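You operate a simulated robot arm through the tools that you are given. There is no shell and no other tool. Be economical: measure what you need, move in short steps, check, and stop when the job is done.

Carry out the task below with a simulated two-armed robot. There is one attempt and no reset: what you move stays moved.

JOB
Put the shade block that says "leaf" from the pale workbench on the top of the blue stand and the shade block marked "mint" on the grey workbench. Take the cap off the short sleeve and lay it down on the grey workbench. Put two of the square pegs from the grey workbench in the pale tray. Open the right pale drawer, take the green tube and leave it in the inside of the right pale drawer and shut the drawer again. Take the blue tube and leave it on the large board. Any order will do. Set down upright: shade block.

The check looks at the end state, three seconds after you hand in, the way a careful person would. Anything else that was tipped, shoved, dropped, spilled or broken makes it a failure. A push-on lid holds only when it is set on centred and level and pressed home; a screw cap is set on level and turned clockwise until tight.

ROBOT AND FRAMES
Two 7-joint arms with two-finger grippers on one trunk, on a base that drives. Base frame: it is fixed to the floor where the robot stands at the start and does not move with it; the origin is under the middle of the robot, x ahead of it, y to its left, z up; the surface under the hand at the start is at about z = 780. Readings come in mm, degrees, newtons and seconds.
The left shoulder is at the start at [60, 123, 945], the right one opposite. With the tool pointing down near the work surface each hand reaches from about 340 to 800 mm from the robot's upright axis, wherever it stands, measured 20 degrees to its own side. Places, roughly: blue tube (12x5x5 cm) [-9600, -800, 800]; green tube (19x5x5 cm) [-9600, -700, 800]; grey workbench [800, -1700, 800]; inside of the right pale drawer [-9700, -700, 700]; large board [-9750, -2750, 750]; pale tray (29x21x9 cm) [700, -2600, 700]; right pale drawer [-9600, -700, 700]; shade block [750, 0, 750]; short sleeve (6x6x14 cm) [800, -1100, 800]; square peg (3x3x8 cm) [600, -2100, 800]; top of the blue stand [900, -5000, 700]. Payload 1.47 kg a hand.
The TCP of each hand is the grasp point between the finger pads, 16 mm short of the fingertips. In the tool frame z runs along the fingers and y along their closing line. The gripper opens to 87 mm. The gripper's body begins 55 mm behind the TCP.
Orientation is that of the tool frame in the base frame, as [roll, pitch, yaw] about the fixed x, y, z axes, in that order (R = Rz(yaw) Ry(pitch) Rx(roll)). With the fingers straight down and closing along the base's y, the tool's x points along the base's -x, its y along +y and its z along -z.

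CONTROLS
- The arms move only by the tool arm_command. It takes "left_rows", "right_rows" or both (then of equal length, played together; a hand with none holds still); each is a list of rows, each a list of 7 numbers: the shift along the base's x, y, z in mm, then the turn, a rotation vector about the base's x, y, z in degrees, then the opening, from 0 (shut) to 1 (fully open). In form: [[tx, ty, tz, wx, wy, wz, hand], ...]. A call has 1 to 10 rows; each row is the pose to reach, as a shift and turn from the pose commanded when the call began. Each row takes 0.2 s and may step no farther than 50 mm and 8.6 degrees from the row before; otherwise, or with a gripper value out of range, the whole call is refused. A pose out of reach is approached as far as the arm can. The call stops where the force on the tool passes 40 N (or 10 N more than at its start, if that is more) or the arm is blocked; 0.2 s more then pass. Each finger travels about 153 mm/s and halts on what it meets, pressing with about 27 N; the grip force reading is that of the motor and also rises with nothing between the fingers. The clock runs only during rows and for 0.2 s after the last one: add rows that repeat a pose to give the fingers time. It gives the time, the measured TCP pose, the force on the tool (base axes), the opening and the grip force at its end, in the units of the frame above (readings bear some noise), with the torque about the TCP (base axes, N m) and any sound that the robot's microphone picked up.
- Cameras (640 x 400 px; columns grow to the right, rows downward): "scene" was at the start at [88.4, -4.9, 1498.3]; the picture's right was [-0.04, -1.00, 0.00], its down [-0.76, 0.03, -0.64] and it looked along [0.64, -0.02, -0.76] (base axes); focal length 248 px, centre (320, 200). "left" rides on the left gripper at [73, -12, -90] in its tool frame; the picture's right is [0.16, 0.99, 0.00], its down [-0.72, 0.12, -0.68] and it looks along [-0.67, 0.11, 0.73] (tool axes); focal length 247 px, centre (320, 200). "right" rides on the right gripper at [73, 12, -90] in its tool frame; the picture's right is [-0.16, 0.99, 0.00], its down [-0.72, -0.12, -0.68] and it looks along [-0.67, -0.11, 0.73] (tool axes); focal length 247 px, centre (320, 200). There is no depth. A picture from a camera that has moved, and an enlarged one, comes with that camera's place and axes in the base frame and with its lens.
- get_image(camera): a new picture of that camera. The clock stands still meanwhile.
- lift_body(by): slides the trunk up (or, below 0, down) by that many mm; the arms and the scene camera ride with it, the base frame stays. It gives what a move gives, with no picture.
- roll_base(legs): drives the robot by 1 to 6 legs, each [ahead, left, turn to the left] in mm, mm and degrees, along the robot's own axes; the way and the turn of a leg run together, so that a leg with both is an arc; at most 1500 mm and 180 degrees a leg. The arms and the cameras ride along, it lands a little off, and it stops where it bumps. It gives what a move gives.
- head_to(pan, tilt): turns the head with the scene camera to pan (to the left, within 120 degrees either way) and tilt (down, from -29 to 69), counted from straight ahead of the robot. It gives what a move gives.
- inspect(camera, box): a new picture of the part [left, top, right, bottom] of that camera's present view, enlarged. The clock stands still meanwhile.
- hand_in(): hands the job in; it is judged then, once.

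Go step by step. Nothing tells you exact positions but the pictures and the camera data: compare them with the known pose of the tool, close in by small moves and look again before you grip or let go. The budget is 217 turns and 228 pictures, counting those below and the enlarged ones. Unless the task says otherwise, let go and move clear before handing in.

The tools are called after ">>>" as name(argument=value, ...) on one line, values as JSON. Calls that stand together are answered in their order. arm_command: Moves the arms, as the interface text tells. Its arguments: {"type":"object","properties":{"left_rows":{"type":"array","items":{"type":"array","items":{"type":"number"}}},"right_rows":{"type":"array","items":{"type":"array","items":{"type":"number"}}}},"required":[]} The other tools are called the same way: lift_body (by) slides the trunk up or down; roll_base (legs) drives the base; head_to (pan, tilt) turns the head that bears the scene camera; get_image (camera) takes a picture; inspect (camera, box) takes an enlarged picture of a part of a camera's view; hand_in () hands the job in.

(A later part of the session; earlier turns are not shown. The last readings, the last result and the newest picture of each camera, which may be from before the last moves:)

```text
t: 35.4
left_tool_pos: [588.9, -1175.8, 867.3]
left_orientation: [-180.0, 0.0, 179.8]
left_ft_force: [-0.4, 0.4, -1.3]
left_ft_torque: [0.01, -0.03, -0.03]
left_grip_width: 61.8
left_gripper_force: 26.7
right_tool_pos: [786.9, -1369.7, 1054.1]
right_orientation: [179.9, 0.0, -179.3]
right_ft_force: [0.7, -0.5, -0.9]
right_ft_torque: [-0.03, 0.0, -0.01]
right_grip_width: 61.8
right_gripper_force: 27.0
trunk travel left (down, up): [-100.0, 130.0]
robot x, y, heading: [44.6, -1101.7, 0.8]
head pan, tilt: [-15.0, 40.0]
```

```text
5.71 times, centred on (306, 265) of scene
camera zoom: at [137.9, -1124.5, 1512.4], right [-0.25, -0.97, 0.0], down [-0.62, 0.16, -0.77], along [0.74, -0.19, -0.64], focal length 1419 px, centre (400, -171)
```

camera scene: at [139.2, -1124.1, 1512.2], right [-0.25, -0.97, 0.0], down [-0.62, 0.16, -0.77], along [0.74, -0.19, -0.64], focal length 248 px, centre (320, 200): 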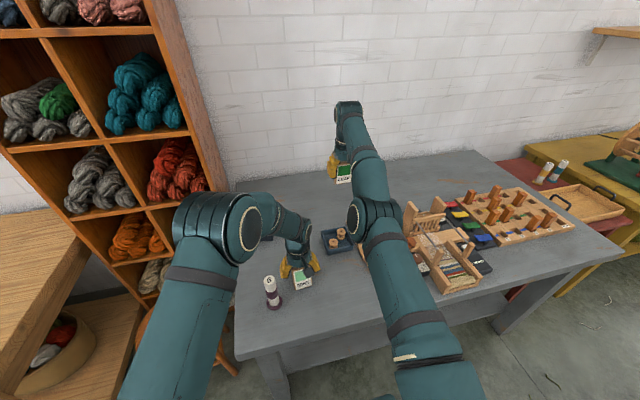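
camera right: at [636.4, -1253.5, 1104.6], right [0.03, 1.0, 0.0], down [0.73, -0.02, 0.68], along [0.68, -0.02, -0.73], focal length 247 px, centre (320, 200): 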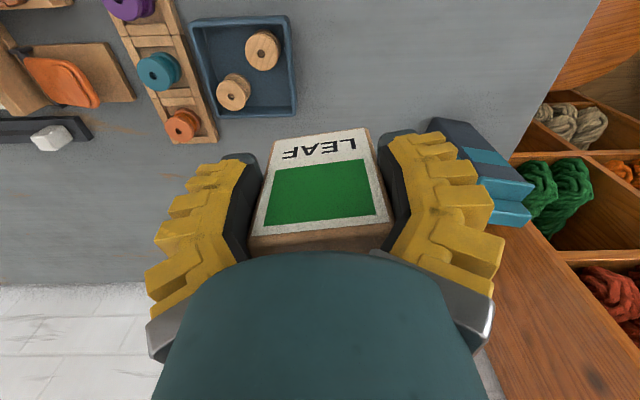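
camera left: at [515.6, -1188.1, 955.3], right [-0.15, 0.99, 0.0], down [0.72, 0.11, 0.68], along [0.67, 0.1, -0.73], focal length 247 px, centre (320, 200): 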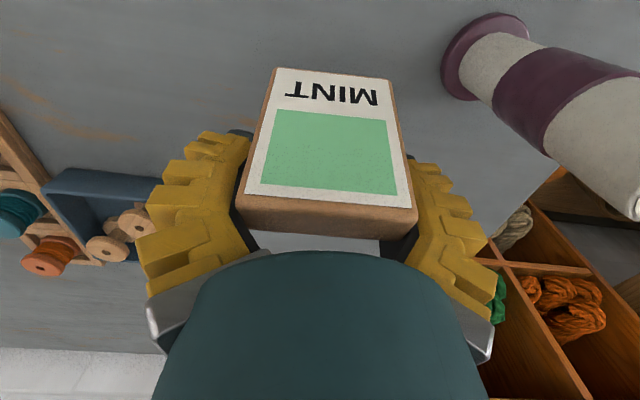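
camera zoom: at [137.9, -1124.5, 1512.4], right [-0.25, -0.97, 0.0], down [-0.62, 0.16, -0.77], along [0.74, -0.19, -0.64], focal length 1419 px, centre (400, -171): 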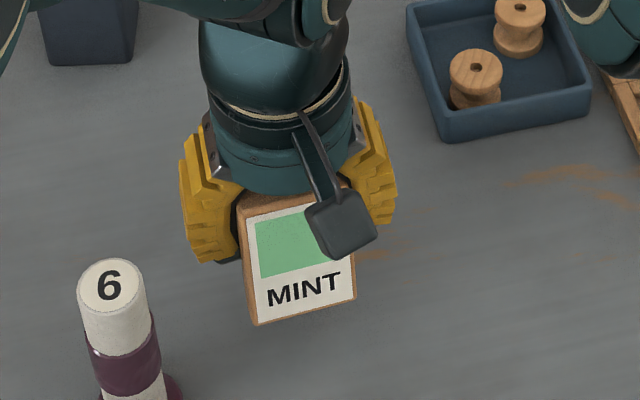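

>>> arm_command(left_rows=[[0, -15, 10, 0, -7.5, 0, 0.4], [0, -30, 10, 0, -15, 0, 0.4], [0, -30, 10, 0, -15, 0, 0.4]])

>>> get_image(camera="left")

>>> inspect(camera="scene", box=[250, 230, 362, 300])

>>> get_image(camera="right")

```text
t: 36.2
left_tool_pos: [589.0, -1206.2, 874.5]
left_orientation: [179.9, 15.1, 179.9]
left_ft_force: [-0.7, 0.1, -0.4]
left_ft_torque: [-0.01, -0.01, -0.01]
left_grip_width: 61.6
left_gripper_force: 26.8
right_tool_pos: [787.7, -1369.4, 1055.1]
right_orientation: [179.9, -0.1, -179.3]
right_ft_force: [-0.2, 0.7, -0.6]
right_ft_torque: [-0.01, -0.01, 0.01]
right_grip_width: 61.8
right_gripper_force: 26.5
trunk travel left (down, up): [-100.0, 130.0]
robot x, y, heading: [44.9, -1106.8, 0.7]
head pan, tilt: [-15.0, 40.0]
```

```text
192 pictures are left
camera left: at [495.6, -1218.3, 942.1], right [-0.15, 0.99, -0.04], down [0.52, 0.11, 0.85], along [0.84, 0.11, -0.53], focal length 247 px, centre (320, 200)
```

left: 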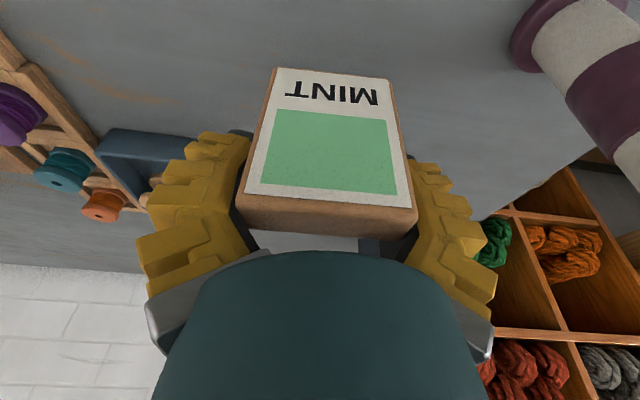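

```text
5.71 times, centred on (306, 265) of scene
camera zoom: at [138.3, -1124.2, 1512.3], right [-0.25, -0.97, 0.0], down [-0.62, 0.16, -0.77], along [0.74, -0.19, -0.64], focal length 1419 px, centre (400, -171)
```

zoom: 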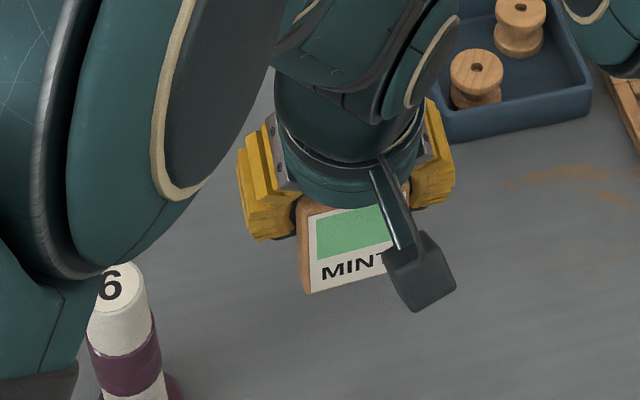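

```text
190 pictures are left
camera right: at [712.9, -1359.1, 1143.3], right [0.14, 0.99, 0.0], down [0.73, -0.11, 0.68], along [0.67, -0.1, -0.73], focal length 247 px, centre (320, 200)
```

right: 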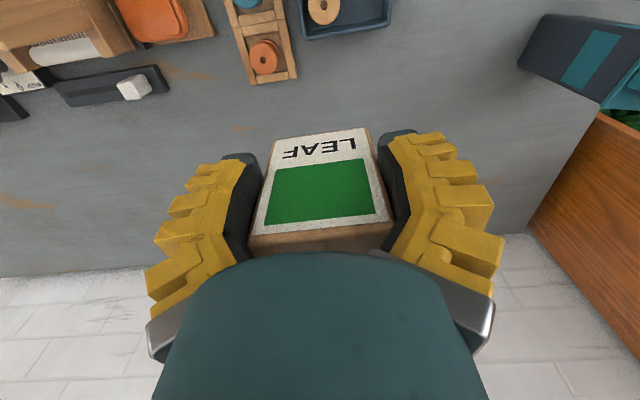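

>>> arm_command(left_rows=[[0, 0, -20, 0, 0, 0, 0.4], [0, 0, -36, 0, 0, 0, 0.4], [0, 0, -42, 0, 0, 0, 0.4], [0, 0, -45, 0, 0, 0, 0.4], [0, 0, -48, 0, 0, 0, 0.4]])

>>> get_image(camera="left")

```text
t: 37.4
left_tool_pos: [587.5, -1206.2, 828.6]
left_orientation: [180.0, 15.2, 179.8]
left_ft_force: [-1.4, 2.8, 13.0]
left_ft_torque: [-0.3, 0.43, -0.12]
left_grip_width: 61.3
left_gripper_force: 26.9
right_tool_pos: [787.0, -1368.4, 1056.4]
right_orientation: [-180.0, 0.0, -179.2]
right_ft_force: [0.7, 0.8, -0.7]
right_ft_torque: [0.03, 0.02, -0.01]
right_grip_width: 61.7
right_gripper_force: 27.4
trunk travel left (down, up): [-100.0, 130.0]
robot x, y, heading: [45.8, -1101.3, 0.7]
head pan, tilt: [-15.0, 40.0]
```

```text
189 pictures are left
camera left: at [494.5, -1217.7, 895.6], right [-0.15, 0.99, -0.04], down [0.52, 0.11, 0.85], along [0.84, 0.1, -0.53], focal length 247 px, centre (320, 200)
```

left: 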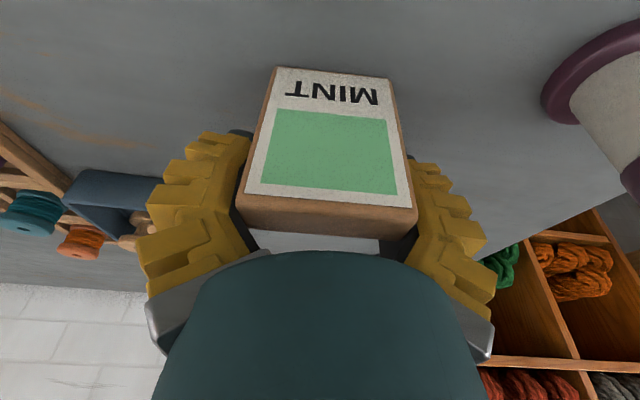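

>>> arm_command(left_rows=[[0, 0, -2, 0, 0, 0, 0.4], [0, 0, -4, 0, 0, 0, 0.4], [0, 0, -5, 0, 0, 0, 0.4]])

>>> get_image(camera="left")

```text
t: 38.1
left_tool_pos: [591.1, -1207.5, 827.2]
left_orientation: [-179.7, 15.6, 179.9]
left_ft_force: [-4.7, 2.2, 17.1]
left_ft_torque: [-0.03, 0.69, -0.1]
left_grip_width: 60.1
left_gripper_force: 26.8
right_tool_pos: [785.9, -1368.4, 1056.1]
right_orientation: [179.9, 0.1, -179.3]
right_ft_force: [0.0, 0.7, -0.4]
right_ft_torque: [-0.01, 0.04, 0.0]
right_grip_width: 61.9
right_gripper_force: 27.0
trunk travel left (down, up): [-100.0, 130.0]
robot x, y, heading: [43.7, -1102.9, 0.9]
head pan, tilt: [-15.0, 40.0]
stopped in row 3 (left hand): the force on the tool passed its limit at 42 N (the readings are from after the stop); the commanded pose is now the measured one
```

```text
188 pictures are left
camera left: at [496.7, -1218.4, 893.7], right [-0.15, 0.99, -0.05], down [0.52, 0.12, 0.85], along [0.84, 0.1, -0.53], focal length 247 px, centre (320, 200)
```

left: 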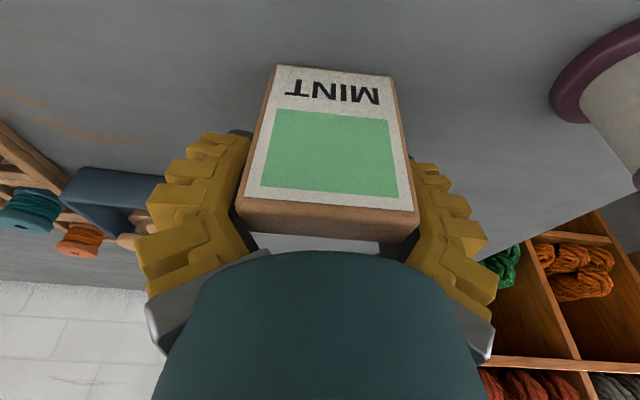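

>>> arm_command(left_rows=[[0, 0, 2, 0, 0, 0, 0.4], [0, 0, 2, 0, 1, 0, 0.6], [0, 0, 2, 0, 1, 0, 0.8], [0, 0, 2, 0, 1, 0, 1], [0, 0, 2, 0, 1, 0, 1]])

>>> get_image(camera="left")

>>> inspect(camera="scene", box=[250, 230, 362, 300])

```text
t: 39.3
left_tool_pos: [589.0, -1206.9, 828.5]
left_orientation: [-179.8, 14.4, 179.9]
left_ft_force: [0.1, -1.1, 0.4]
left_ft_torque: [-0.01, -0.02, 0.01]
left_grip_width: 87.0
left_gripper_force: 0.1
right_tool_pos: [786.7, -1369.0, 1054.8]
right_orientation: [179.8, -0.1, -179.2]
right_ft_force: [0.2, 0.5, -1.1]
right_ft_torque: [0.0, -0.02, -0.02]
right_grip_width: 61.8
right_gripper_force: 27.1
trunk travel left (down, up): [-100.0, 130.0]
robot x, y, heading: [41.8, -1103.8, 0.9]
head pan, tilt: [-15.0, 40.0]
```

```text
187 pictures are left
camera left: at [497.8, -1217.9, 896.1], right [-0.15, 0.99, -0.04], down [0.53, 0.12, 0.84], along [0.83, 0.1, -0.54], focal length 247 px, centre (320, 200)
```

left: 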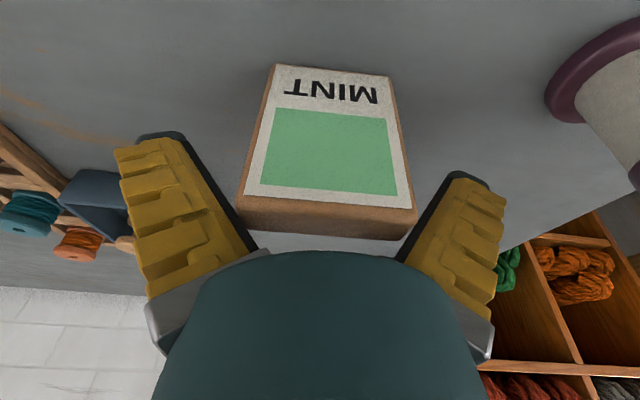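

```text
5.71 times, centred on (306, 265) of scene
camera zoom: at [138.2, -1124.5, 1512.3], right [-0.25, -0.97, 0.0], down [-0.62, 0.16, -0.77], along [0.74, -0.19, -0.64], focal length 1419 px, centre (400, -171)
```

zoom: 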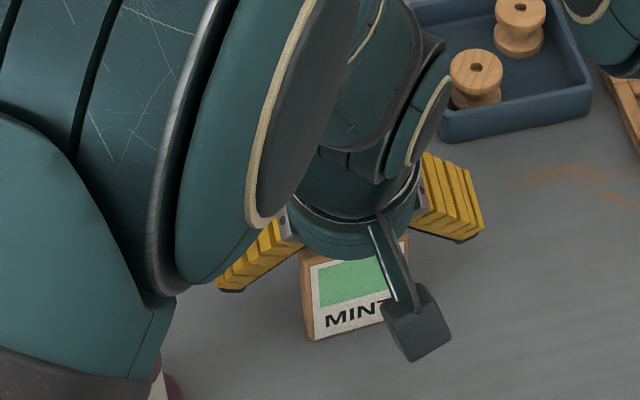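

It stands free. I'll lift straight up.

>>> arm_command(left_rows=[[-3, 0, 20, 0, 0, 0, 1], [-8, 0, 50, 0, 0, 0, 1], [-12, 0, 90, 0, 0, 0, 1], [-12, 0, 130, 0, 4, 0, 1], [-12, 0, 170, 0, 9, 0, 1], [-12, 0, 200, 0, 14.4, 0, 1]])

>>> get_image(camera="left")

>>> get_image(camera="scene")

```text
t: 40.7
left_tool_pos: [579.0, -1203.9, 1029.1]
left_orientation: [-179.7, -0.1, 179.9]
left_ft_force: [0.6, 0.3, 0.5]
left_ft_torque: [0.04, 0.0, -0.01]
left_grip_width: 86.7
left_gripper_force: 0.0
right_tool_pos: [787.0, -1369.8, 1055.1]
right_orientation: [179.9, -0.2, -179.2]
right_ft_force: [0.3, -0.3, -0.9]
right_ft_torque: [-0.02, 0.04, -0.01]
right_grip_width: 61.9
right_gripper_force: 27.0
trunk travel left (down, up): [-100.0, 130.0]
robot x, y, heading: [43.1, -1101.3, 0.8]
head pan, tilt: [-15.0, 40.0]
```

```text
185 pictures are left
camera left: at [507.1, -1215.4, 1118.0], right [-0.16, 0.99, 0.0], down [0.73, 0.12, 0.68], along [0.67, 0.1, -0.73], focal length 247 px, centre (320, 200)
```

left: 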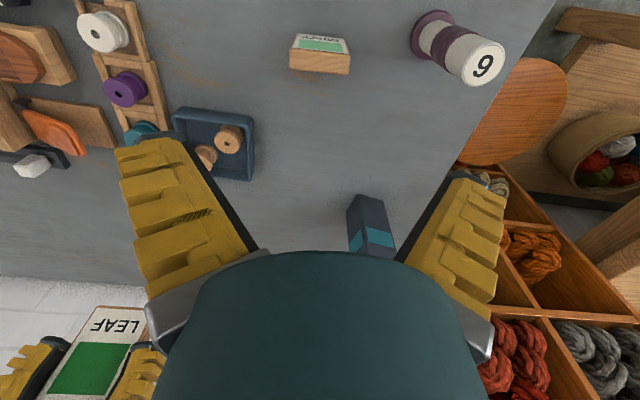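

```text
184 pictures are left
camera scene: at [138.4, -1124.3, 1512.3], right [-0.25, -0.97, 0.0], down [-0.62, 0.16, -0.77], along [0.74, -0.19, -0.64], focal length 248 px, centre (320, 200)
```

scene: 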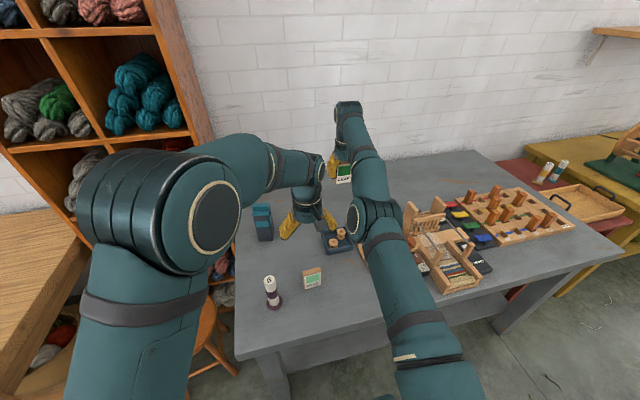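

MINT is standing upright. Now I'll look at the short sleeve and its cap.

>>> inspect(camera="scene", box=[232, 190, 328, 250])

>>> inspect(camera="left", box=[300, 170, 460, 270])

```text
6.67 times, centred on (280, 220) of scene
camera zoom: at [138.4, -1124.3, 1512.3], right [-0.25, -0.97, 0.0], down [-0.62, 0.16, -0.77], along [0.74, -0.19, -0.64], focal length 1655 px, centre (587, 67)
```

zoom: 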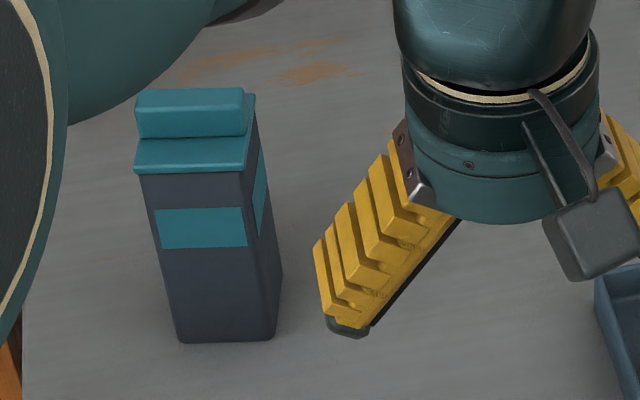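

```text
4.00 times, centred on (380, 220) of left
camera zoom: at [507.1, -1215.4, 1118.0], right [-0.16, 0.99, 0.0], down [0.73, 0.12, 0.68], along [0.67, 0.1, -0.73], focal length 988 px, centre (80, 120)
```

zoom: 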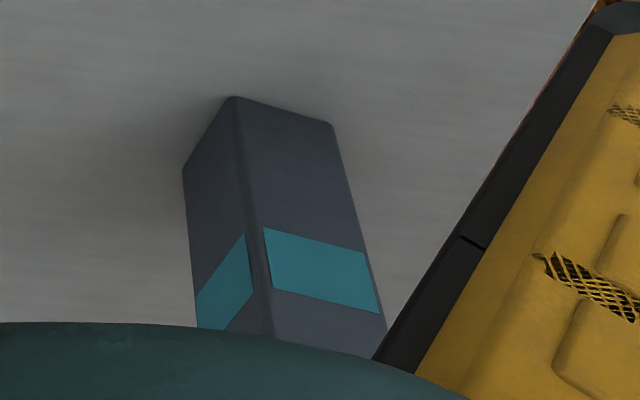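

The sleeve is near (825,-1080), yawed about -12°, with its cap top at about z 945. I'll edge the base closer with both hands high.

>>> roll_base(legs=[[45, -40, 0]])

>>> get_image(camera="scene")

```text
t: 41.8
left_tool_pos: [624.4, -1243.4, 1028.2]
left_orientation: [-179.8, 0.1, 179.8]
left_ft_force: [0.7, 0.1, -0.3]
left_ft_torque: [0.02, 0.05, -0.04]
left_grip_width: 86.7
left_gripper_force: 0.1
right_tool_pos: [830.3, -1408.5, 1054.3]
right_orientation: [179.9, -0.2, -179.2]
right_ft_force: [0.1, 0.3, 0.2]
right_ft_torque: [-0.01, 0.03, -0.01]
right_grip_width: 62.1
right_gripper_force: 26.6
trunk travel left (down, up): [-100.0, 130.0]
robot x, y, heading: [88.9, -1143.5, 0.5]
head pan, tilt: [-15.0, 40.0]
```

```text
181 pictures are left
camera scene: at [182.9, -1164.2, 1512.2], right [-0.25, -0.97, 0.0], down [-0.62, 0.16, -0.77], along [0.74, -0.19, -0.64], focal length 248 px, centre (320, 200)
```

scene: 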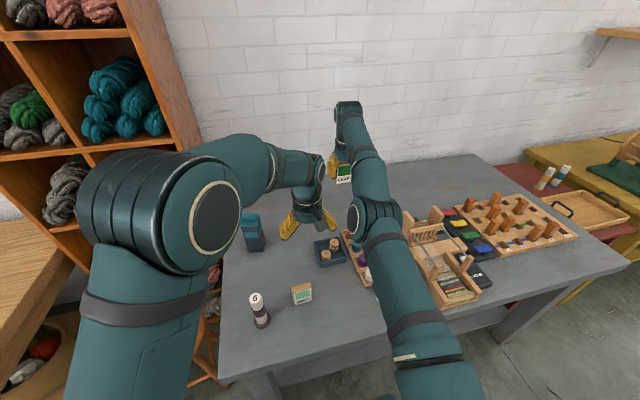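

>>> arm_command(left_rows=[[30, 35, 20, 0, 0, -2, 1], [55, 75, 30, 0, 0, -4, 1], [80, 115, 30, 0, 0, -6, 1], [110, 145, 30, 0, 0, -8, 1], [145, 163, 30, 0, 0, -10, 1], [175, 163, 30, 0, 0, -12, 1]])

>>> get_image(camera="left")

>>> get_image(camera="scene")

```text
refused: row 1 steps farther than a row can; nothing moved
```

```text
180 pictures are left
camera left: at [551.3, -1255.8, 1117.1], right [-0.16, 0.99, 0.0], down [0.72, 0.12, 0.68], along [0.67, 0.1, -0.73], focal length 247 px, centre (320, 200)
```

left: 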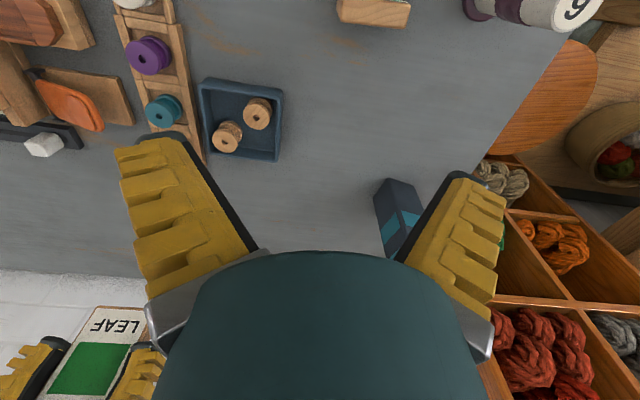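

```text
179 pictures are left
camera scene: at [182.9, -1164.2, 1512.2], right [-0.25, -0.97, 0.0], down [-0.62, 0.16, -0.77], along [0.74, -0.19, -0.64], focal length 248 px, centre (320, 200)
```

scene: 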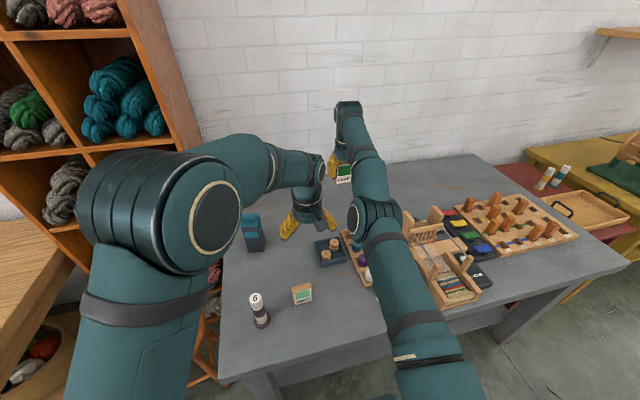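

>>> arm_command(left_rows=[[25, 28, 8, 0, 0, -2, 1], [50, 56, 16, 0, 0, -4, 1], [75, 84, 24, 0, 0, -6, 1], [100, 112, 30, 0, 0, -8, 1], [125, 140, 30, 0, 0, -10, 1], [150, 163, 30, 0, 0, -12, 1], [175, 163, 30, 0, 0, -12, 1]])

>>> get_image(camera="left")

>>> get_image(camera="scene")

```text
t: 43.4
left_tool_pos: [797.6, -1080.5, 1056.5]
left_orientation: [-179.8, -0.1, 167.8]
left_ft_force: [-0.3, -0.2, 0.6]
left_ft_torque: [0.0, 0.01, 0.01]
left_grip_width: 87.0
left_gripper_force: 0.0
right_tool_pos: [831.4, -1409.6, 1054.0]
right_orientation: [179.9, -0.1, -179.4]
right_ft_force: [0.0, 0.1, -1.4]
right_ft_torque: [0.05, 0.01, 0.01]
right_grip_width: 61.8
right_gripper_force: 27.0
trunk travel left (down, up): [-100.0, 130.0]
robot x, y, heading: [87.7, -1140.1, 0.5]
head pan, tilt: [-15.0, 40.0]
```

```text
178 pictures are left
camera left: at [724.1, -1076.5, 1145.2], right [0.05, 1.0, 0.0], down [0.73, -0.04, 0.68], along [0.68, -0.04, -0.73], focal length 247 px, centre (320, 200)
```

left: 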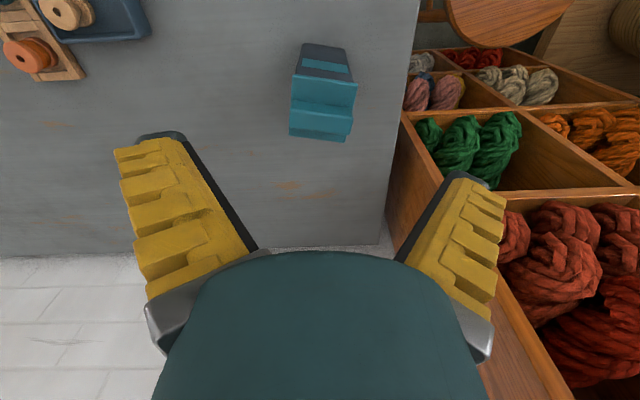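

```text
177 pictures are left
camera scene: at [183.2, -1163.9, 1512.2], right [-0.25, -0.97, 0.0], down [-0.62, 0.16, -0.77], along [0.74, -0.19, -0.64], focal length 248 px, centre (320, 200)
```

scene: 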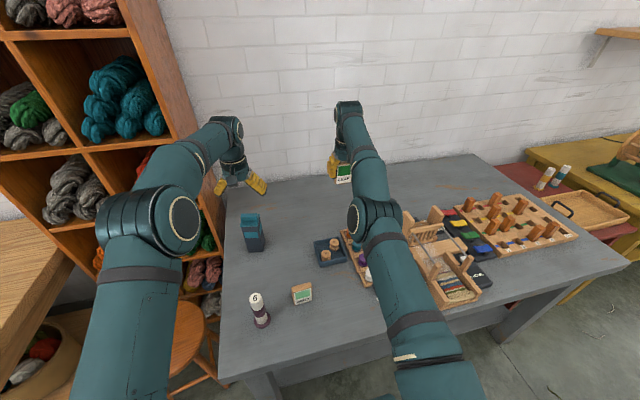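

>>> inspect(camera="left", box=[260, 30, 388, 150])

>>> inspect(camera="scene", box=[216, 200, 296, 260])

```text
3.33 times, centred on (324, 90) of left
camera zoom: at [724.1, -1076.5, 1145.2], right [0.05, 1.0, 0.0], down [0.73, -0.04, 0.68], along [0.68, -0.04, -0.73], focal length 823 px, centre (307, 567)
```

zoom: 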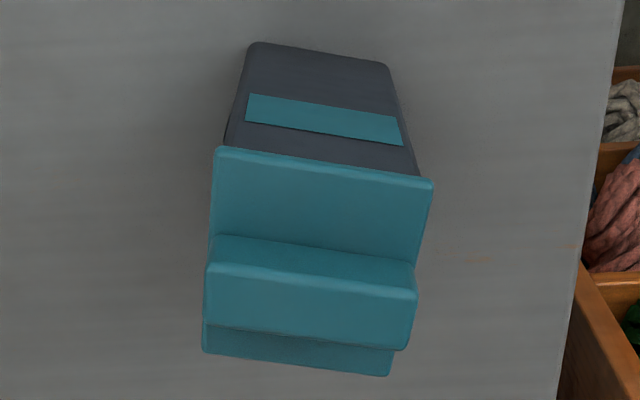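

```text
6.67 times, centred on (256, 230) of scene
camera zoom: at [183.2, -1163.9, 1512.2], right [-0.25, -0.97, 0.0], down [-0.62, 0.16, -0.77], along [0.74, -0.19, -0.64], focal length 1655 px, centre (747, 0)
```

zoom: 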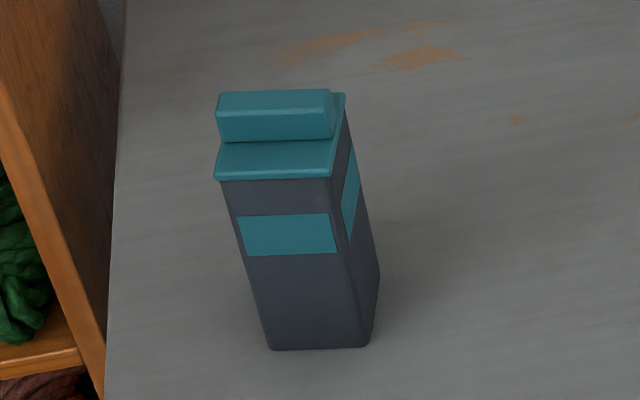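

The cap is 57 mm square, centred near (821,-1081), with its flange top at about z 923. I'll descend over it to just above.

>>> arm_command(left_rows=[[23, 0, 0, 0, 0, 0, 1], [23, 0, -40, 0, 0, 0, 1], [23, 0, -75, 0, 0, 0, 1]])

>>> get_image(camera="left")

>>> inspect(camera="scene", box=[200, 170, 312, 240])

```text
t: 44.2
left_tool_pos: [821.4, -1081.2, 981.2]
left_orientation: [-179.8, -0.1, 167.8]
left_ft_force: [0.4, 0.1, -0.7]
left_ft_torque: [-0.01, -0.01, -0.01]
left_grip_width: 87.2
left_gripper_force: 0.1
right_tool_pos: [831.5, -1409.6, 1053.1]
right_orientation: [179.9, -0.1, -179.2]
right_ft_force: [0.6, 0.5, -1.2]
right_ft_torque: [-0.03, 0.02, -0.03]
right_grip_width: 61.8
right_gripper_force: 27.0
trunk travel left (down, up): [-100.0, 130.0]
robot x, y, heading: [87.6, -1142.5, 0.6]
head pan, tilt: [-15.0, 40.0]
```

```text
174 pictures are left
camera left: at [748.4, -1077.4, 1070.9], right [0.05, 1.0, 0.0], down [0.73, -0.04, 0.68], along [0.68, -0.04, -0.73], focal length 247 px, centre (320, 200)
```

left: 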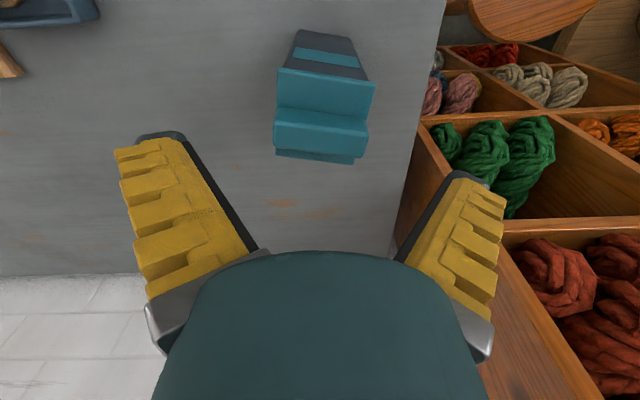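

```text
5.71 times, centred on (256, 205) of scene
camera zoom: at [183.2, -1163.6, 1512.2], right [-0.25, -0.97, 0.0], down [-0.62, 0.16, -0.77], along [0.74, -0.19, -0.64], focal length 1419 px, centre (686, 171)
```

zoom: 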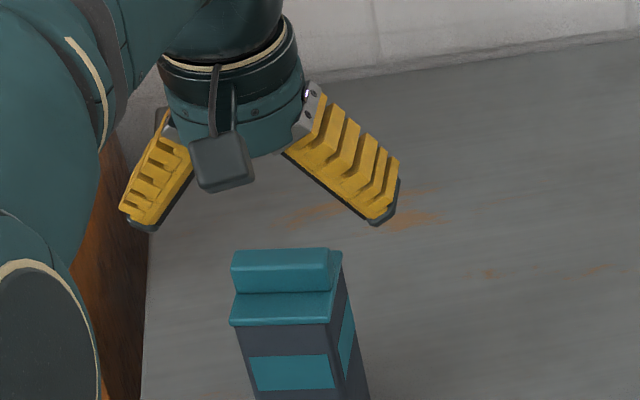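

>>> arm_command(left_rows=[[-4, 0, -25, 0, 0, 0, 1], [-4, 0, -51, 0, 0, 0, 1]])

>>> get_image(camera="left")

>>> inspect(camera="scene", box=[200, 190, 312, 260])

```text
t: 44.8
left_tool_pos: [817.9, -1081.2, 932.0]
left_orientation: [-179.8, 0.0, 167.8]
left_ft_force: [-0.3, 1.0, -0.7]
left_ft_torque: [0.02, 0.0, 0.02]
left_grip_width: 87.0
left_gripper_force: 0.0
right_tool_pos: [830.3, -1409.4, 1054.1]
right_orientation: [179.9, -0.1, -179.3]
right_ft_force: [-0.4, 0.1, -0.6]
right_ft_torque: [0.02, 0.02, -0.01]
right_grip_width: 61.9
right_gripper_force: 26.5
trunk travel left (down, up): [-100.0, 130.0]
robot x, y, heading: [89.2, -1139.0, 0.7]
head pan, tilt: [-15.0, 40.0]
```

```text
172 pictures are left
camera left: at [743.8, -1077.3, 1021.8], right [0.05, 1.0, 0.0], down [0.73, -0.04, 0.68], along [0.68, -0.04, -0.73], focal length 247 px, centre (320, 200)
```

left: 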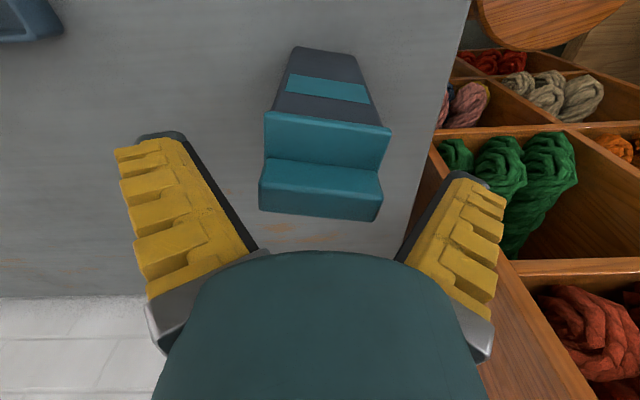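

```text
5.71 times, centred on (256, 225) of scene
camera zoom: at [182.3, -1163.5, 1512.3], right [-0.25, -0.97, 0.0], down [-0.62, 0.16, -0.77], along [0.74, -0.19, -0.64], focal length 1419 px, centre (686, 57)
```

zoom: 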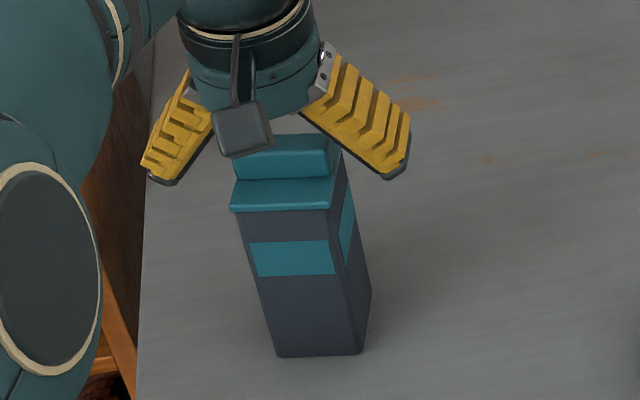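

>>> arm_command(left_rows=[[0, 0, -2, 0, 0, 0, 0.7], [0, 0, -2, 0, 0, 0, 0.5], [0, 0, -2, 0, 0, 0, 0.4], [0, 0, -2, 0, 0, 0, 0.4]])

>>> get_image(camera="left")

>>> inspect(camera="scene", box=[200, 190, 312, 260])

```text
t: 45.8
left_tool_pos: [816.8, -1080.6, 931.3]
left_orientation: [-179.7, 0.0, 167.9]
left_ft_force: [-0.8, 0.3, -1.1]
left_ft_torque: [0.05, -0.01, -0.02]
left_grip_width: 54.7
left_gripper_force: 26.8
right_tool_pos: [830.8, -1408.5, 1054.8]
right_orientation: [179.8, 0.0, -179.3]
right_ft_force: [0.6, 1.1, -0.2]
right_ft_torque: [0.01, -0.01, 0.03]
right_grip_width: 62.2
right_gripper_force: 27.1
trunk travel left (down, up): [-100.0, 130.0]
robot x, y, heading: [83.6, -1142.7, 0.5]
head pan, tilt: [-15.0, 40.0]
```

```text
170 pictures are left
camera left: at [743.8, -1077.1, 1020.1], right [0.05, 1.0, 0.0], down [0.73, -0.04, 0.68], along [0.68, -0.04, -0.73], focal length 247 px, centre (320, 200)
```

left: 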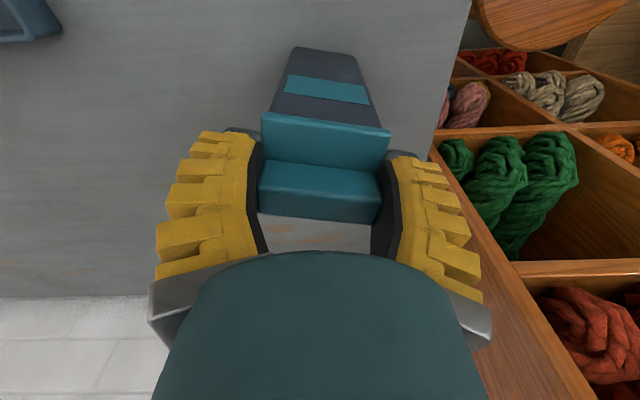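

```text
5.71 times, centred on (256, 225) of scene
camera zoom: at [182.1, -1163.4, 1512.3], right [-0.25, -0.97, 0.0], down [-0.62, 0.16, -0.77], along [0.74, -0.19, -0.64], focal length 1419 px, centre (686, 57)
```

zoom: 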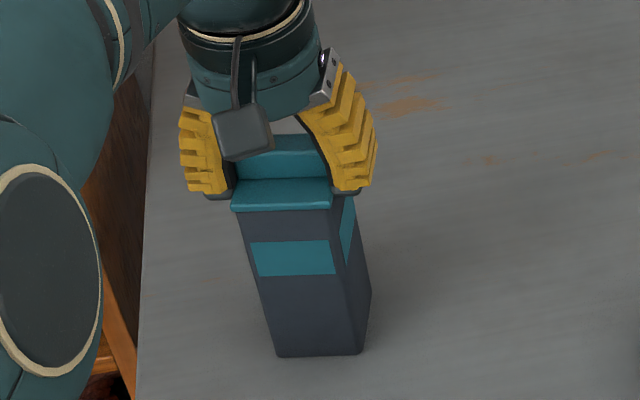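

Gripped on the cap only. I'll pull up a little and watch whether the sleeve follows.

>>> arm_command(left_rows=[[0, 0, 3, 0, 0, 0, 0.4], [0, 0, 6, 0, 0, 0, 0.4], [0, 0, 10, 0, 0, 0, 0.4], [0, 0, 15, 0, 0, 0, 0.4]])

>>> inspect(camera="scene", box=[200, 190, 312, 260])

>>> get_image(camera="left")

```text
t: 46.8
left_tool_pos: [818.0, -1081.2, 946.2]
left_orientation: [-179.8, 0.0, 167.8]
left_ft_force: [-0.7, 0.0, 0.0]
left_ft_torque: [0.01, 0.02, -0.04]
left_grip_width: 54.5
left_gripper_force: 27.0
right_tool_pos: [831.0, -1409.6, 1054.3]
right_orientation: [179.9, 0.0, -179.3]
right_ft_force: [0.7, 0.4, -1.1]
right_ft_torque: [-0.02, 0.03, -0.05]
right_grip_width: 61.9
right_gripper_force: 27.0
trunk travel left (down, up): [-100.0, 130.0]
robot x, y, heading: [89.6, -1141.4, 0.5]
head pan, tilt: [-15.0, 40.0]
```

```text
5.71 times, centred on (256, 225) of scene
camera zoom: at [182.1, -1163.5, 1512.3], right [-0.25, -0.97, 0.0], down [-0.62, 0.16, -0.77], along [0.74, -0.19, -0.64], focal length 1419 px, centre (686, 57)
```

zoom: 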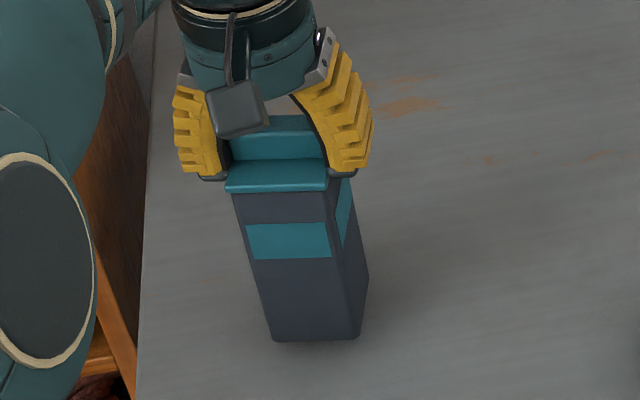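

```text
167 pictures are left
camera left: at [743.9, -1077.2, 1035.3], right [0.05, 1.0, 0.0], down [0.73, -0.04, 0.68], along [0.68, -0.04, -0.73], focal length 247 px, centre (320, 200)
```

left: 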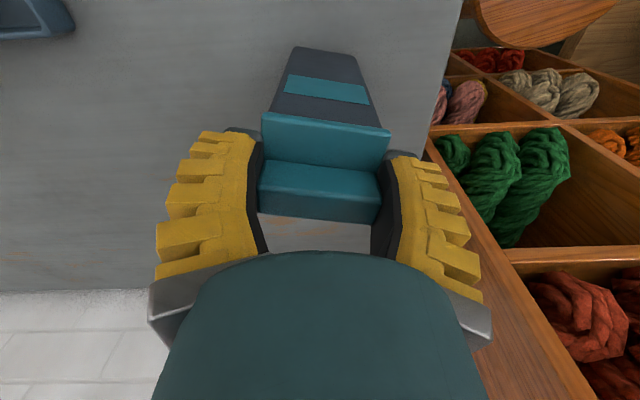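

The sleeve lifts with the cap, so I need the right hand to hold its body. I'll set the sleeve back down, then park LEAF on the grey bench behind and come back with the right hand.

>>> arm_command(left_rows=[[0, 0, -5, 0, 0, 0, 0.4], [0, 0, -10, 0, 0, 0, 0.4], [0, 0, -15, 0, 0, 0, 0.4], [0, 0, -17, 0, 0, 0, 0.4]])

>>> get_image(camera="right")

>>> inspect(camera="scene", box=[200, 190, 312, 260])

```text
t: 47.8
left_tool_pos: [817.1, -1080.2, 929.4]
left_orientation: [-179.8, 0.2, 167.9]
left_ft_force: [0.2, 1.8, 8.9]
left_ft_torque: [-0.1, 0.16, 0.01]
left_grip_width: 54.7
left_gripper_force: 27.4
right_tool_pos: [829.1, -1408.5, 1055.6]
right_orientation: [180.0, -0.1, -179.4]
right_ft_force: [-0.5, -0.5, -0.6]
right_ft_torque: [0.03, 0.01, -0.01]
right_grip_width: 61.7
right_gripper_force: 26.8
trunk travel left (down, up): [-100.0, 130.0]
robot x, y, heading: [87.4, -1138.6, 0.6]
head pan, tilt: [-15.0, 40.0]
```

```text
166 pictures are left
camera right: at [755.6, -1399.2, 1143.9], right [0.15, 0.99, 0.0], down [0.73, -0.11, 0.68], along [0.67, -0.1, -0.73], focal length 247 px, centre (320, 200)
```

right: 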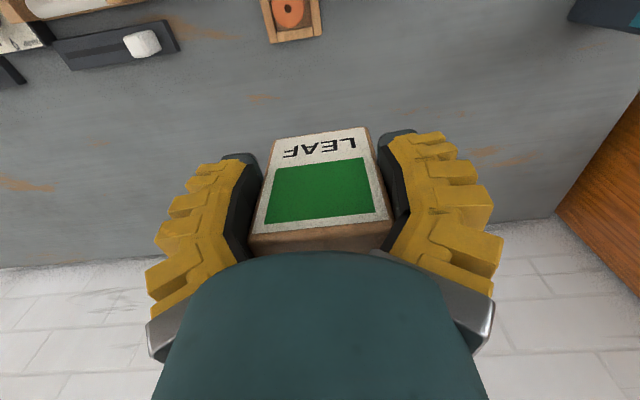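

```text
5.71 times, centred on (256, 225) of scene
camera zoom: at [181.1, -1163.4, 1512.5], right [-0.25, -0.97, 0.0], down [-0.62, 0.16, -0.77], along [0.74, -0.19, -0.64], focal length 1419 px, centre (686, 57)
```

zoom: 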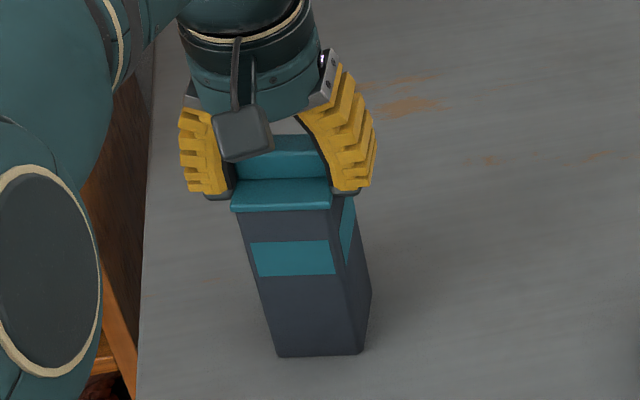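

Clear bench lies under LEAF, so I'll lower it there.

>>> arm_command(right_rows=[[-10, 0, -45, 0, 0, 0, 0.4], [-20, 0, -90, 0, 0, 0, 0.4], [-20, 0, -135, 0, 0, 0, 0.4], [-20, 0, -180, 0, 0, 0, 0.4], [-20, 0, -212, 0, 0, 0, 0.4]])

>>> get_image(camera="right")

```text
t: 49.0
left_tool_pos: [816.8, -1080.1, 930.8]
left_orientation: [-179.9, 0.2, 168.0]
left_ft_force: [3.1, 0.9, 18.1]
left_ft_torque: [-0.06, -0.18, 0.04]
left_grip_width: 55.1
left_gripper_force: 26.8
right_tool_pos: [842.1, -1413.3, 836.7]
right_orientation: [179.8, 0.1, -179.4]
right_ft_force: [1.4, 0.4, -0.2]
right_ft_torque: [-0.01, 0.01, 0.02]
right_grip_width: 62.0
right_gripper_force: 27.3
right hand out of reach, approached as far as the arm can: row 1, 2, 3, 4, 5
trunk travel left (down, up): [-100.0, 130.0]
robot x, y, heading: [88.4, -1139.6, 0.6]
head pan, tilt: [-15.0, 40.0]
```

```text
164 pictures are left
camera right: at [766.8, -1403.2, 926.2], right [0.15, 0.99, 0.0], down [0.73, -0.11, 0.68], along [0.67, -0.1, -0.73], focal length 247 px, centre (320, 200)
```

right: 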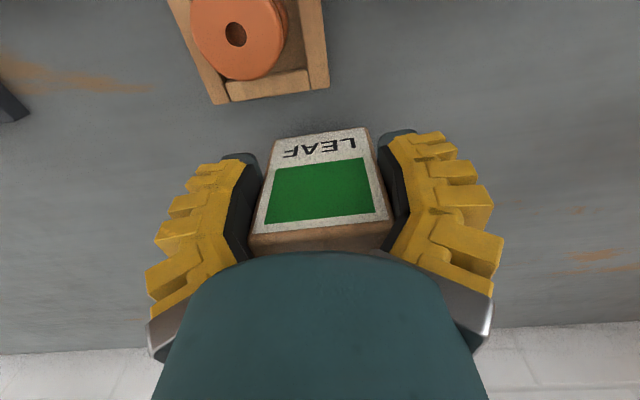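

>>> arm_command(right_rows=[[0, 0, -5, 0, 0, 0, 0.4], [0, 0, -8, 0, 0, 0, 0.4], [0, 0, -11, 0, 0, 0, 0.4]])

```text
t: 49.8
left_tool_pos: [816.8, -1080.5, 930.6]
left_orientation: [-179.8, 0.1, 167.8]
left_ft_force: [4.7, 1.0, 21.2]
left_ft_torque: [-0.02, -0.15, -0.03]
left_grip_width: 54.9
left_gripper_force: 27.5
right_tool_pos: [841.0, -1413.5, 829.0]
right_orientation: [179.9, 0.1, -179.3]
right_ft_force: [1.0, 0.1, -0.1]
right_ft_torque: [-0.03, 0.0, -0.02]
right_grip_width: 61.8
right_gripper_force: 26.9
trunk travel left (down, up): [-100.0, 130.0]
robot x, y, heading: [86.6, -1140.0, 0.9]
head pan, tilt: [-15.0, 40.0]
```

>>> arm_command(right_rows=[[0, 0, -2, 0, 0, 0, 0.4], [0, 0, -4, 0, 0, 0, 0.4], [0, 0, -6, 0, 0, 0, 0.4]], left_rows=[[0, 0, 1, 0, 0, 0, 0.4], [0, 0, 1, 0, 0, 0, 0.4], [0, 0, 1, 0, 0, 0, 0.4]])

```text
t: 50.6
left_tool_pos: [814.6, -1080.2, 930.5]
left_orientation: [-179.8, 0.1, 167.8]
left_ft_force: [6.1, 0.0, 11.9]
left_ft_torque: [-0.14, -0.54, 0.06]
left_grip_width: 54.6
left_gripper_force: 26.7
right_tool_pos: [842.1, -1414.7, 826.9]
right_orientation: [180.0, 0.3, -179.3]
right_ft_force: [-4.0, 0.6, 18.5]
right_ft_torque: [-0.06, 0.15, 0.02]
right_grip_width: 61.7
right_gripper_force: 27.3
trunk travel left (down, up): [-100.0, 130.0]
robot x, y, heading: [89.0, -1141.5, 0.6]
head pan, tilt: [-15.0, 40.0]
```

>>> arm_command(right_rows=[[0, 0, 2, 0, 0, 0, 0.4], [0, 0, 2, 0, 0, 0, 1], [0, 0, 2, 0, 0, 0, 1], [0, 0, 2, 0, 0, 0, 1]])

>>> get_image(camera="right")

```text
t: 51.6
left_tool_pos: [816.4, -1080.4, 929.7]
left_orientation: [-179.8, 0.0, 167.9]
left_ft_force: [0.0, 0.9, 14.5]
left_ft_torque: [0.03, 0.4, -0.02]
left_grip_width: 54.7
left_gripper_force: 27.3
right_tool_pos: [841.3, -1413.6, 825.5]
right_orientation: [179.9, -0.1, -179.3]
right_ft_force: [0.3, 0.6, 1.0]
right_ft_torque: [0.0, 0.02, -0.03]
right_grip_width: 87.2
right_gripper_force: 0.1
trunk travel left (down, up): [-100.0, 130.0]
robot x, y, heading: [86.5, -1140.8, 0.7]
head pan, tilt: [-15.0, 40.0]
```

```text
163 pictures are left
camera right: at [768.0, -1403.9, 914.2], right [0.15, 0.99, 0.0], down [0.73, -0.11, 0.68], along [0.67, -0.1, -0.73], focal length 247 px, centre (320, 200)
```

right: 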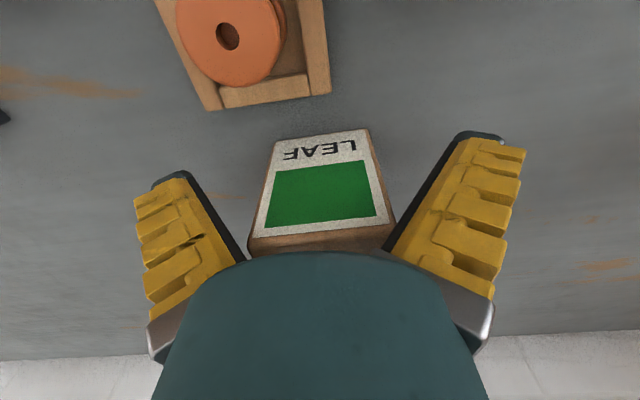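

>>> arm_command(right_rows=[[0, 0, 20, 0, 0, 0, 1], [0, 0, 50, 0, 0, 0, 1], [0, 0, 95, 0, 0, 0, 1], [0, 0, 140, 0, 0, 0, 1]])

>>> get_image(camera="right")

```text
t: 52.6
left_tool_pos: [817.1, -1081.0, 929.9]
left_orientation: [-179.9, 0.1, 167.9]
left_ft_force: [0.1, 1.0, 13.5]
left_ft_torque: [-0.08, 0.1, 0.02]
left_grip_width: 54.5
left_gripper_force: 27.2
right_tool_pos: [843.2, -1412.9, 964.6]
right_orientation: [180.0, -0.1, -179.3]
right_ft_force: [0.7, -0.3, -0.4]
right_ft_torque: [0.0, 0.05, 0.02]
right_grip_width: 87.0
right_gripper_force: 0.0
trunk travel left (down, up): [-100.0, 130.0]
robot x, y, heading: [88.6, -1141.5, 0.9]
head pan, tilt: [-15.0, 40.0]
```

```text
162 pictures are left
camera right: at [769.6, -1403.2, 1053.8], right [0.15, 0.99, 0.0], down [0.73, -0.11, 0.68], along [0.67, -0.1, -0.73], focal length 247 px, centre (320, 200)
```

right: 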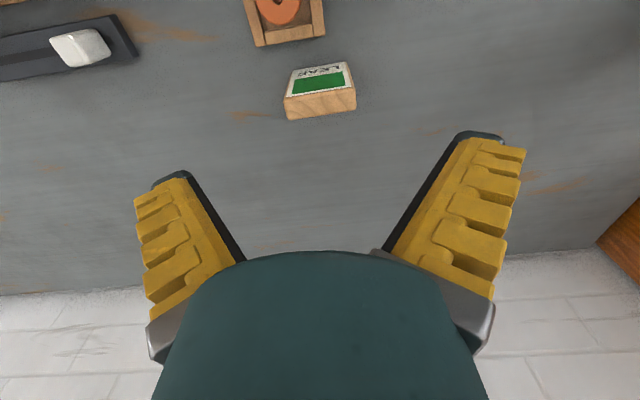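

LEAF stands. Next I'll retract the right hand toward the robot, testing its reach behaviour.

>>> arm_command(right_rows=[[-20, 10, 20, 0, 0, 0, 1], [-50, 20, 40, 0, 0, 0, 1], [-85, 30, 50, 0, 0, 0, 1], [-125, 40, 55, 0, 0, 0, 1]])

>>> get_image(camera="scene")

```text
t: 53.6
left_tool_pos: [816.0, -1080.1, 930.3]
left_orientation: [-179.7, 0.0, 167.9]
left_ft_force: [0.7, 0.3, 13.2]
left_ft_torque: [-0.09, 0.06, 0.0]
left_grip_width: 54.9
left_gripper_force: 27.4
right_tool_pos: [716.8, -1372.3, 1018.2]
right_orientation: [180.0, 0.1, -179.2]
right_ft_force: [-0.3, -1.2, -0.8]
right_ft_torque: [0.02, 0.0, 0.02]
right_grip_width: 87.0
right_gripper_force: 0.1
trunk travel left (down, up): [-100.0, 130.0]
robot x, y, heading: [86.1, -1144.5, 0.7]
head pan, tilt: [-15.0, 40.0]
```

```text
161 pictures are left
camera scene: at [180.7, -1163.4, 1512.4], right [-0.25, -0.97, 0.0], down [-0.62, 0.16, -0.77], along [0.74, -0.19, -0.64], focal length 248 px, centre (320, 200)
```

scene: 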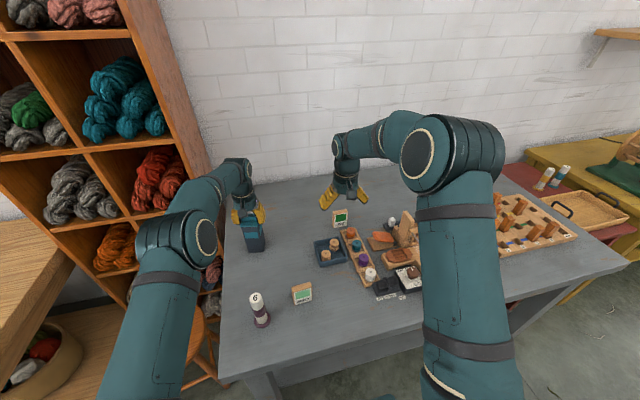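

The right arm moves freely again. I'll tilt the right hand to point forward and down so it can hold the sleeve's body below the left hand.

>>> arm_command(right_rows=[[-2, 10, 0, 0, -7.5, 0, 1], [-4, 20, 0, 0, -15, 0, 1], [-6, 30, 0, 0, -22.5, 0, 1], [-8, 40, 0, 0, -30, 0, 1], [-10, 50, 0, 0, -37.5, 0, 1], [-12, 60, -5, 0, -45, 0, 1], [-14, 70, -10, 0, -52.5, 0, 1], [-17, 82, -18, 0, -60, 0, 1]])

>>> get_image(camera="scene")

>>> get_image(camera="right")

```text
t: 55.4
left_tool_pos: [816.0, -1080.0, 931.1]
left_orientation: [-179.8, 0.2, 167.7]
left_ft_force: [-0.2, 1.6, 9.6]
left_ft_torque: [-0.04, 0.0, 0.04]
left_grip_width: 54.8
left_gripper_force: 26.7
right_tool_pos: [701.8, -1291.9, 1001.9]
right_orientation: [-178.7, 60.1, -178.6]
right_ft_force: [0.4, -0.3, -0.2]
right_ft_torque: [-0.01, -0.02, -0.02]
right_grip_width: 87.0
right_gripper_force: 0.0
trunk travel left (down, up): [-100.0, 130.0]
robot x, y, heading: [89.4, -1140.3, 0.8]
head pan, tilt: [-15.0, 40.0]
```

```text
160 pictures are left
camera scene: at [180.8, -1163.4, 1512.4], right [-0.25, -0.97, 0.0], down [-0.62, 0.16, -0.77], along [0.74, -0.19, -0.64], focal length 248 px, centre (320, 200)
```

scene: 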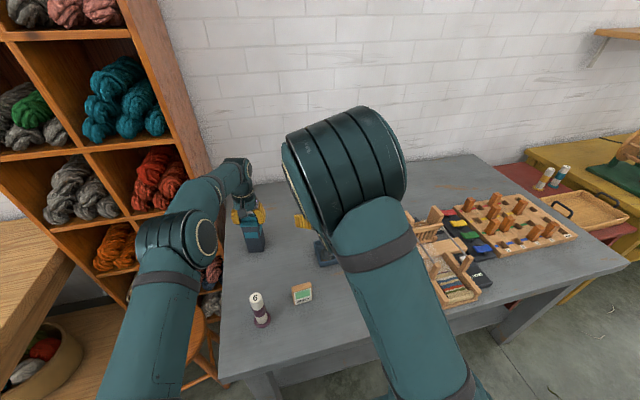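

```text
159 pictures are left
camera right: at [585.6, -1281.3, 982.2], right [0.07, 0.99, 0.13], down [-0.23, -0.11, 0.97], along [0.97, -0.1, 0.22], focal length 247 px, centre (320, 200)
```

right: 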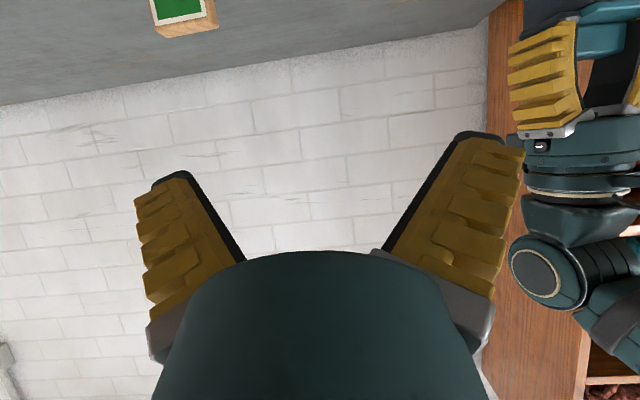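

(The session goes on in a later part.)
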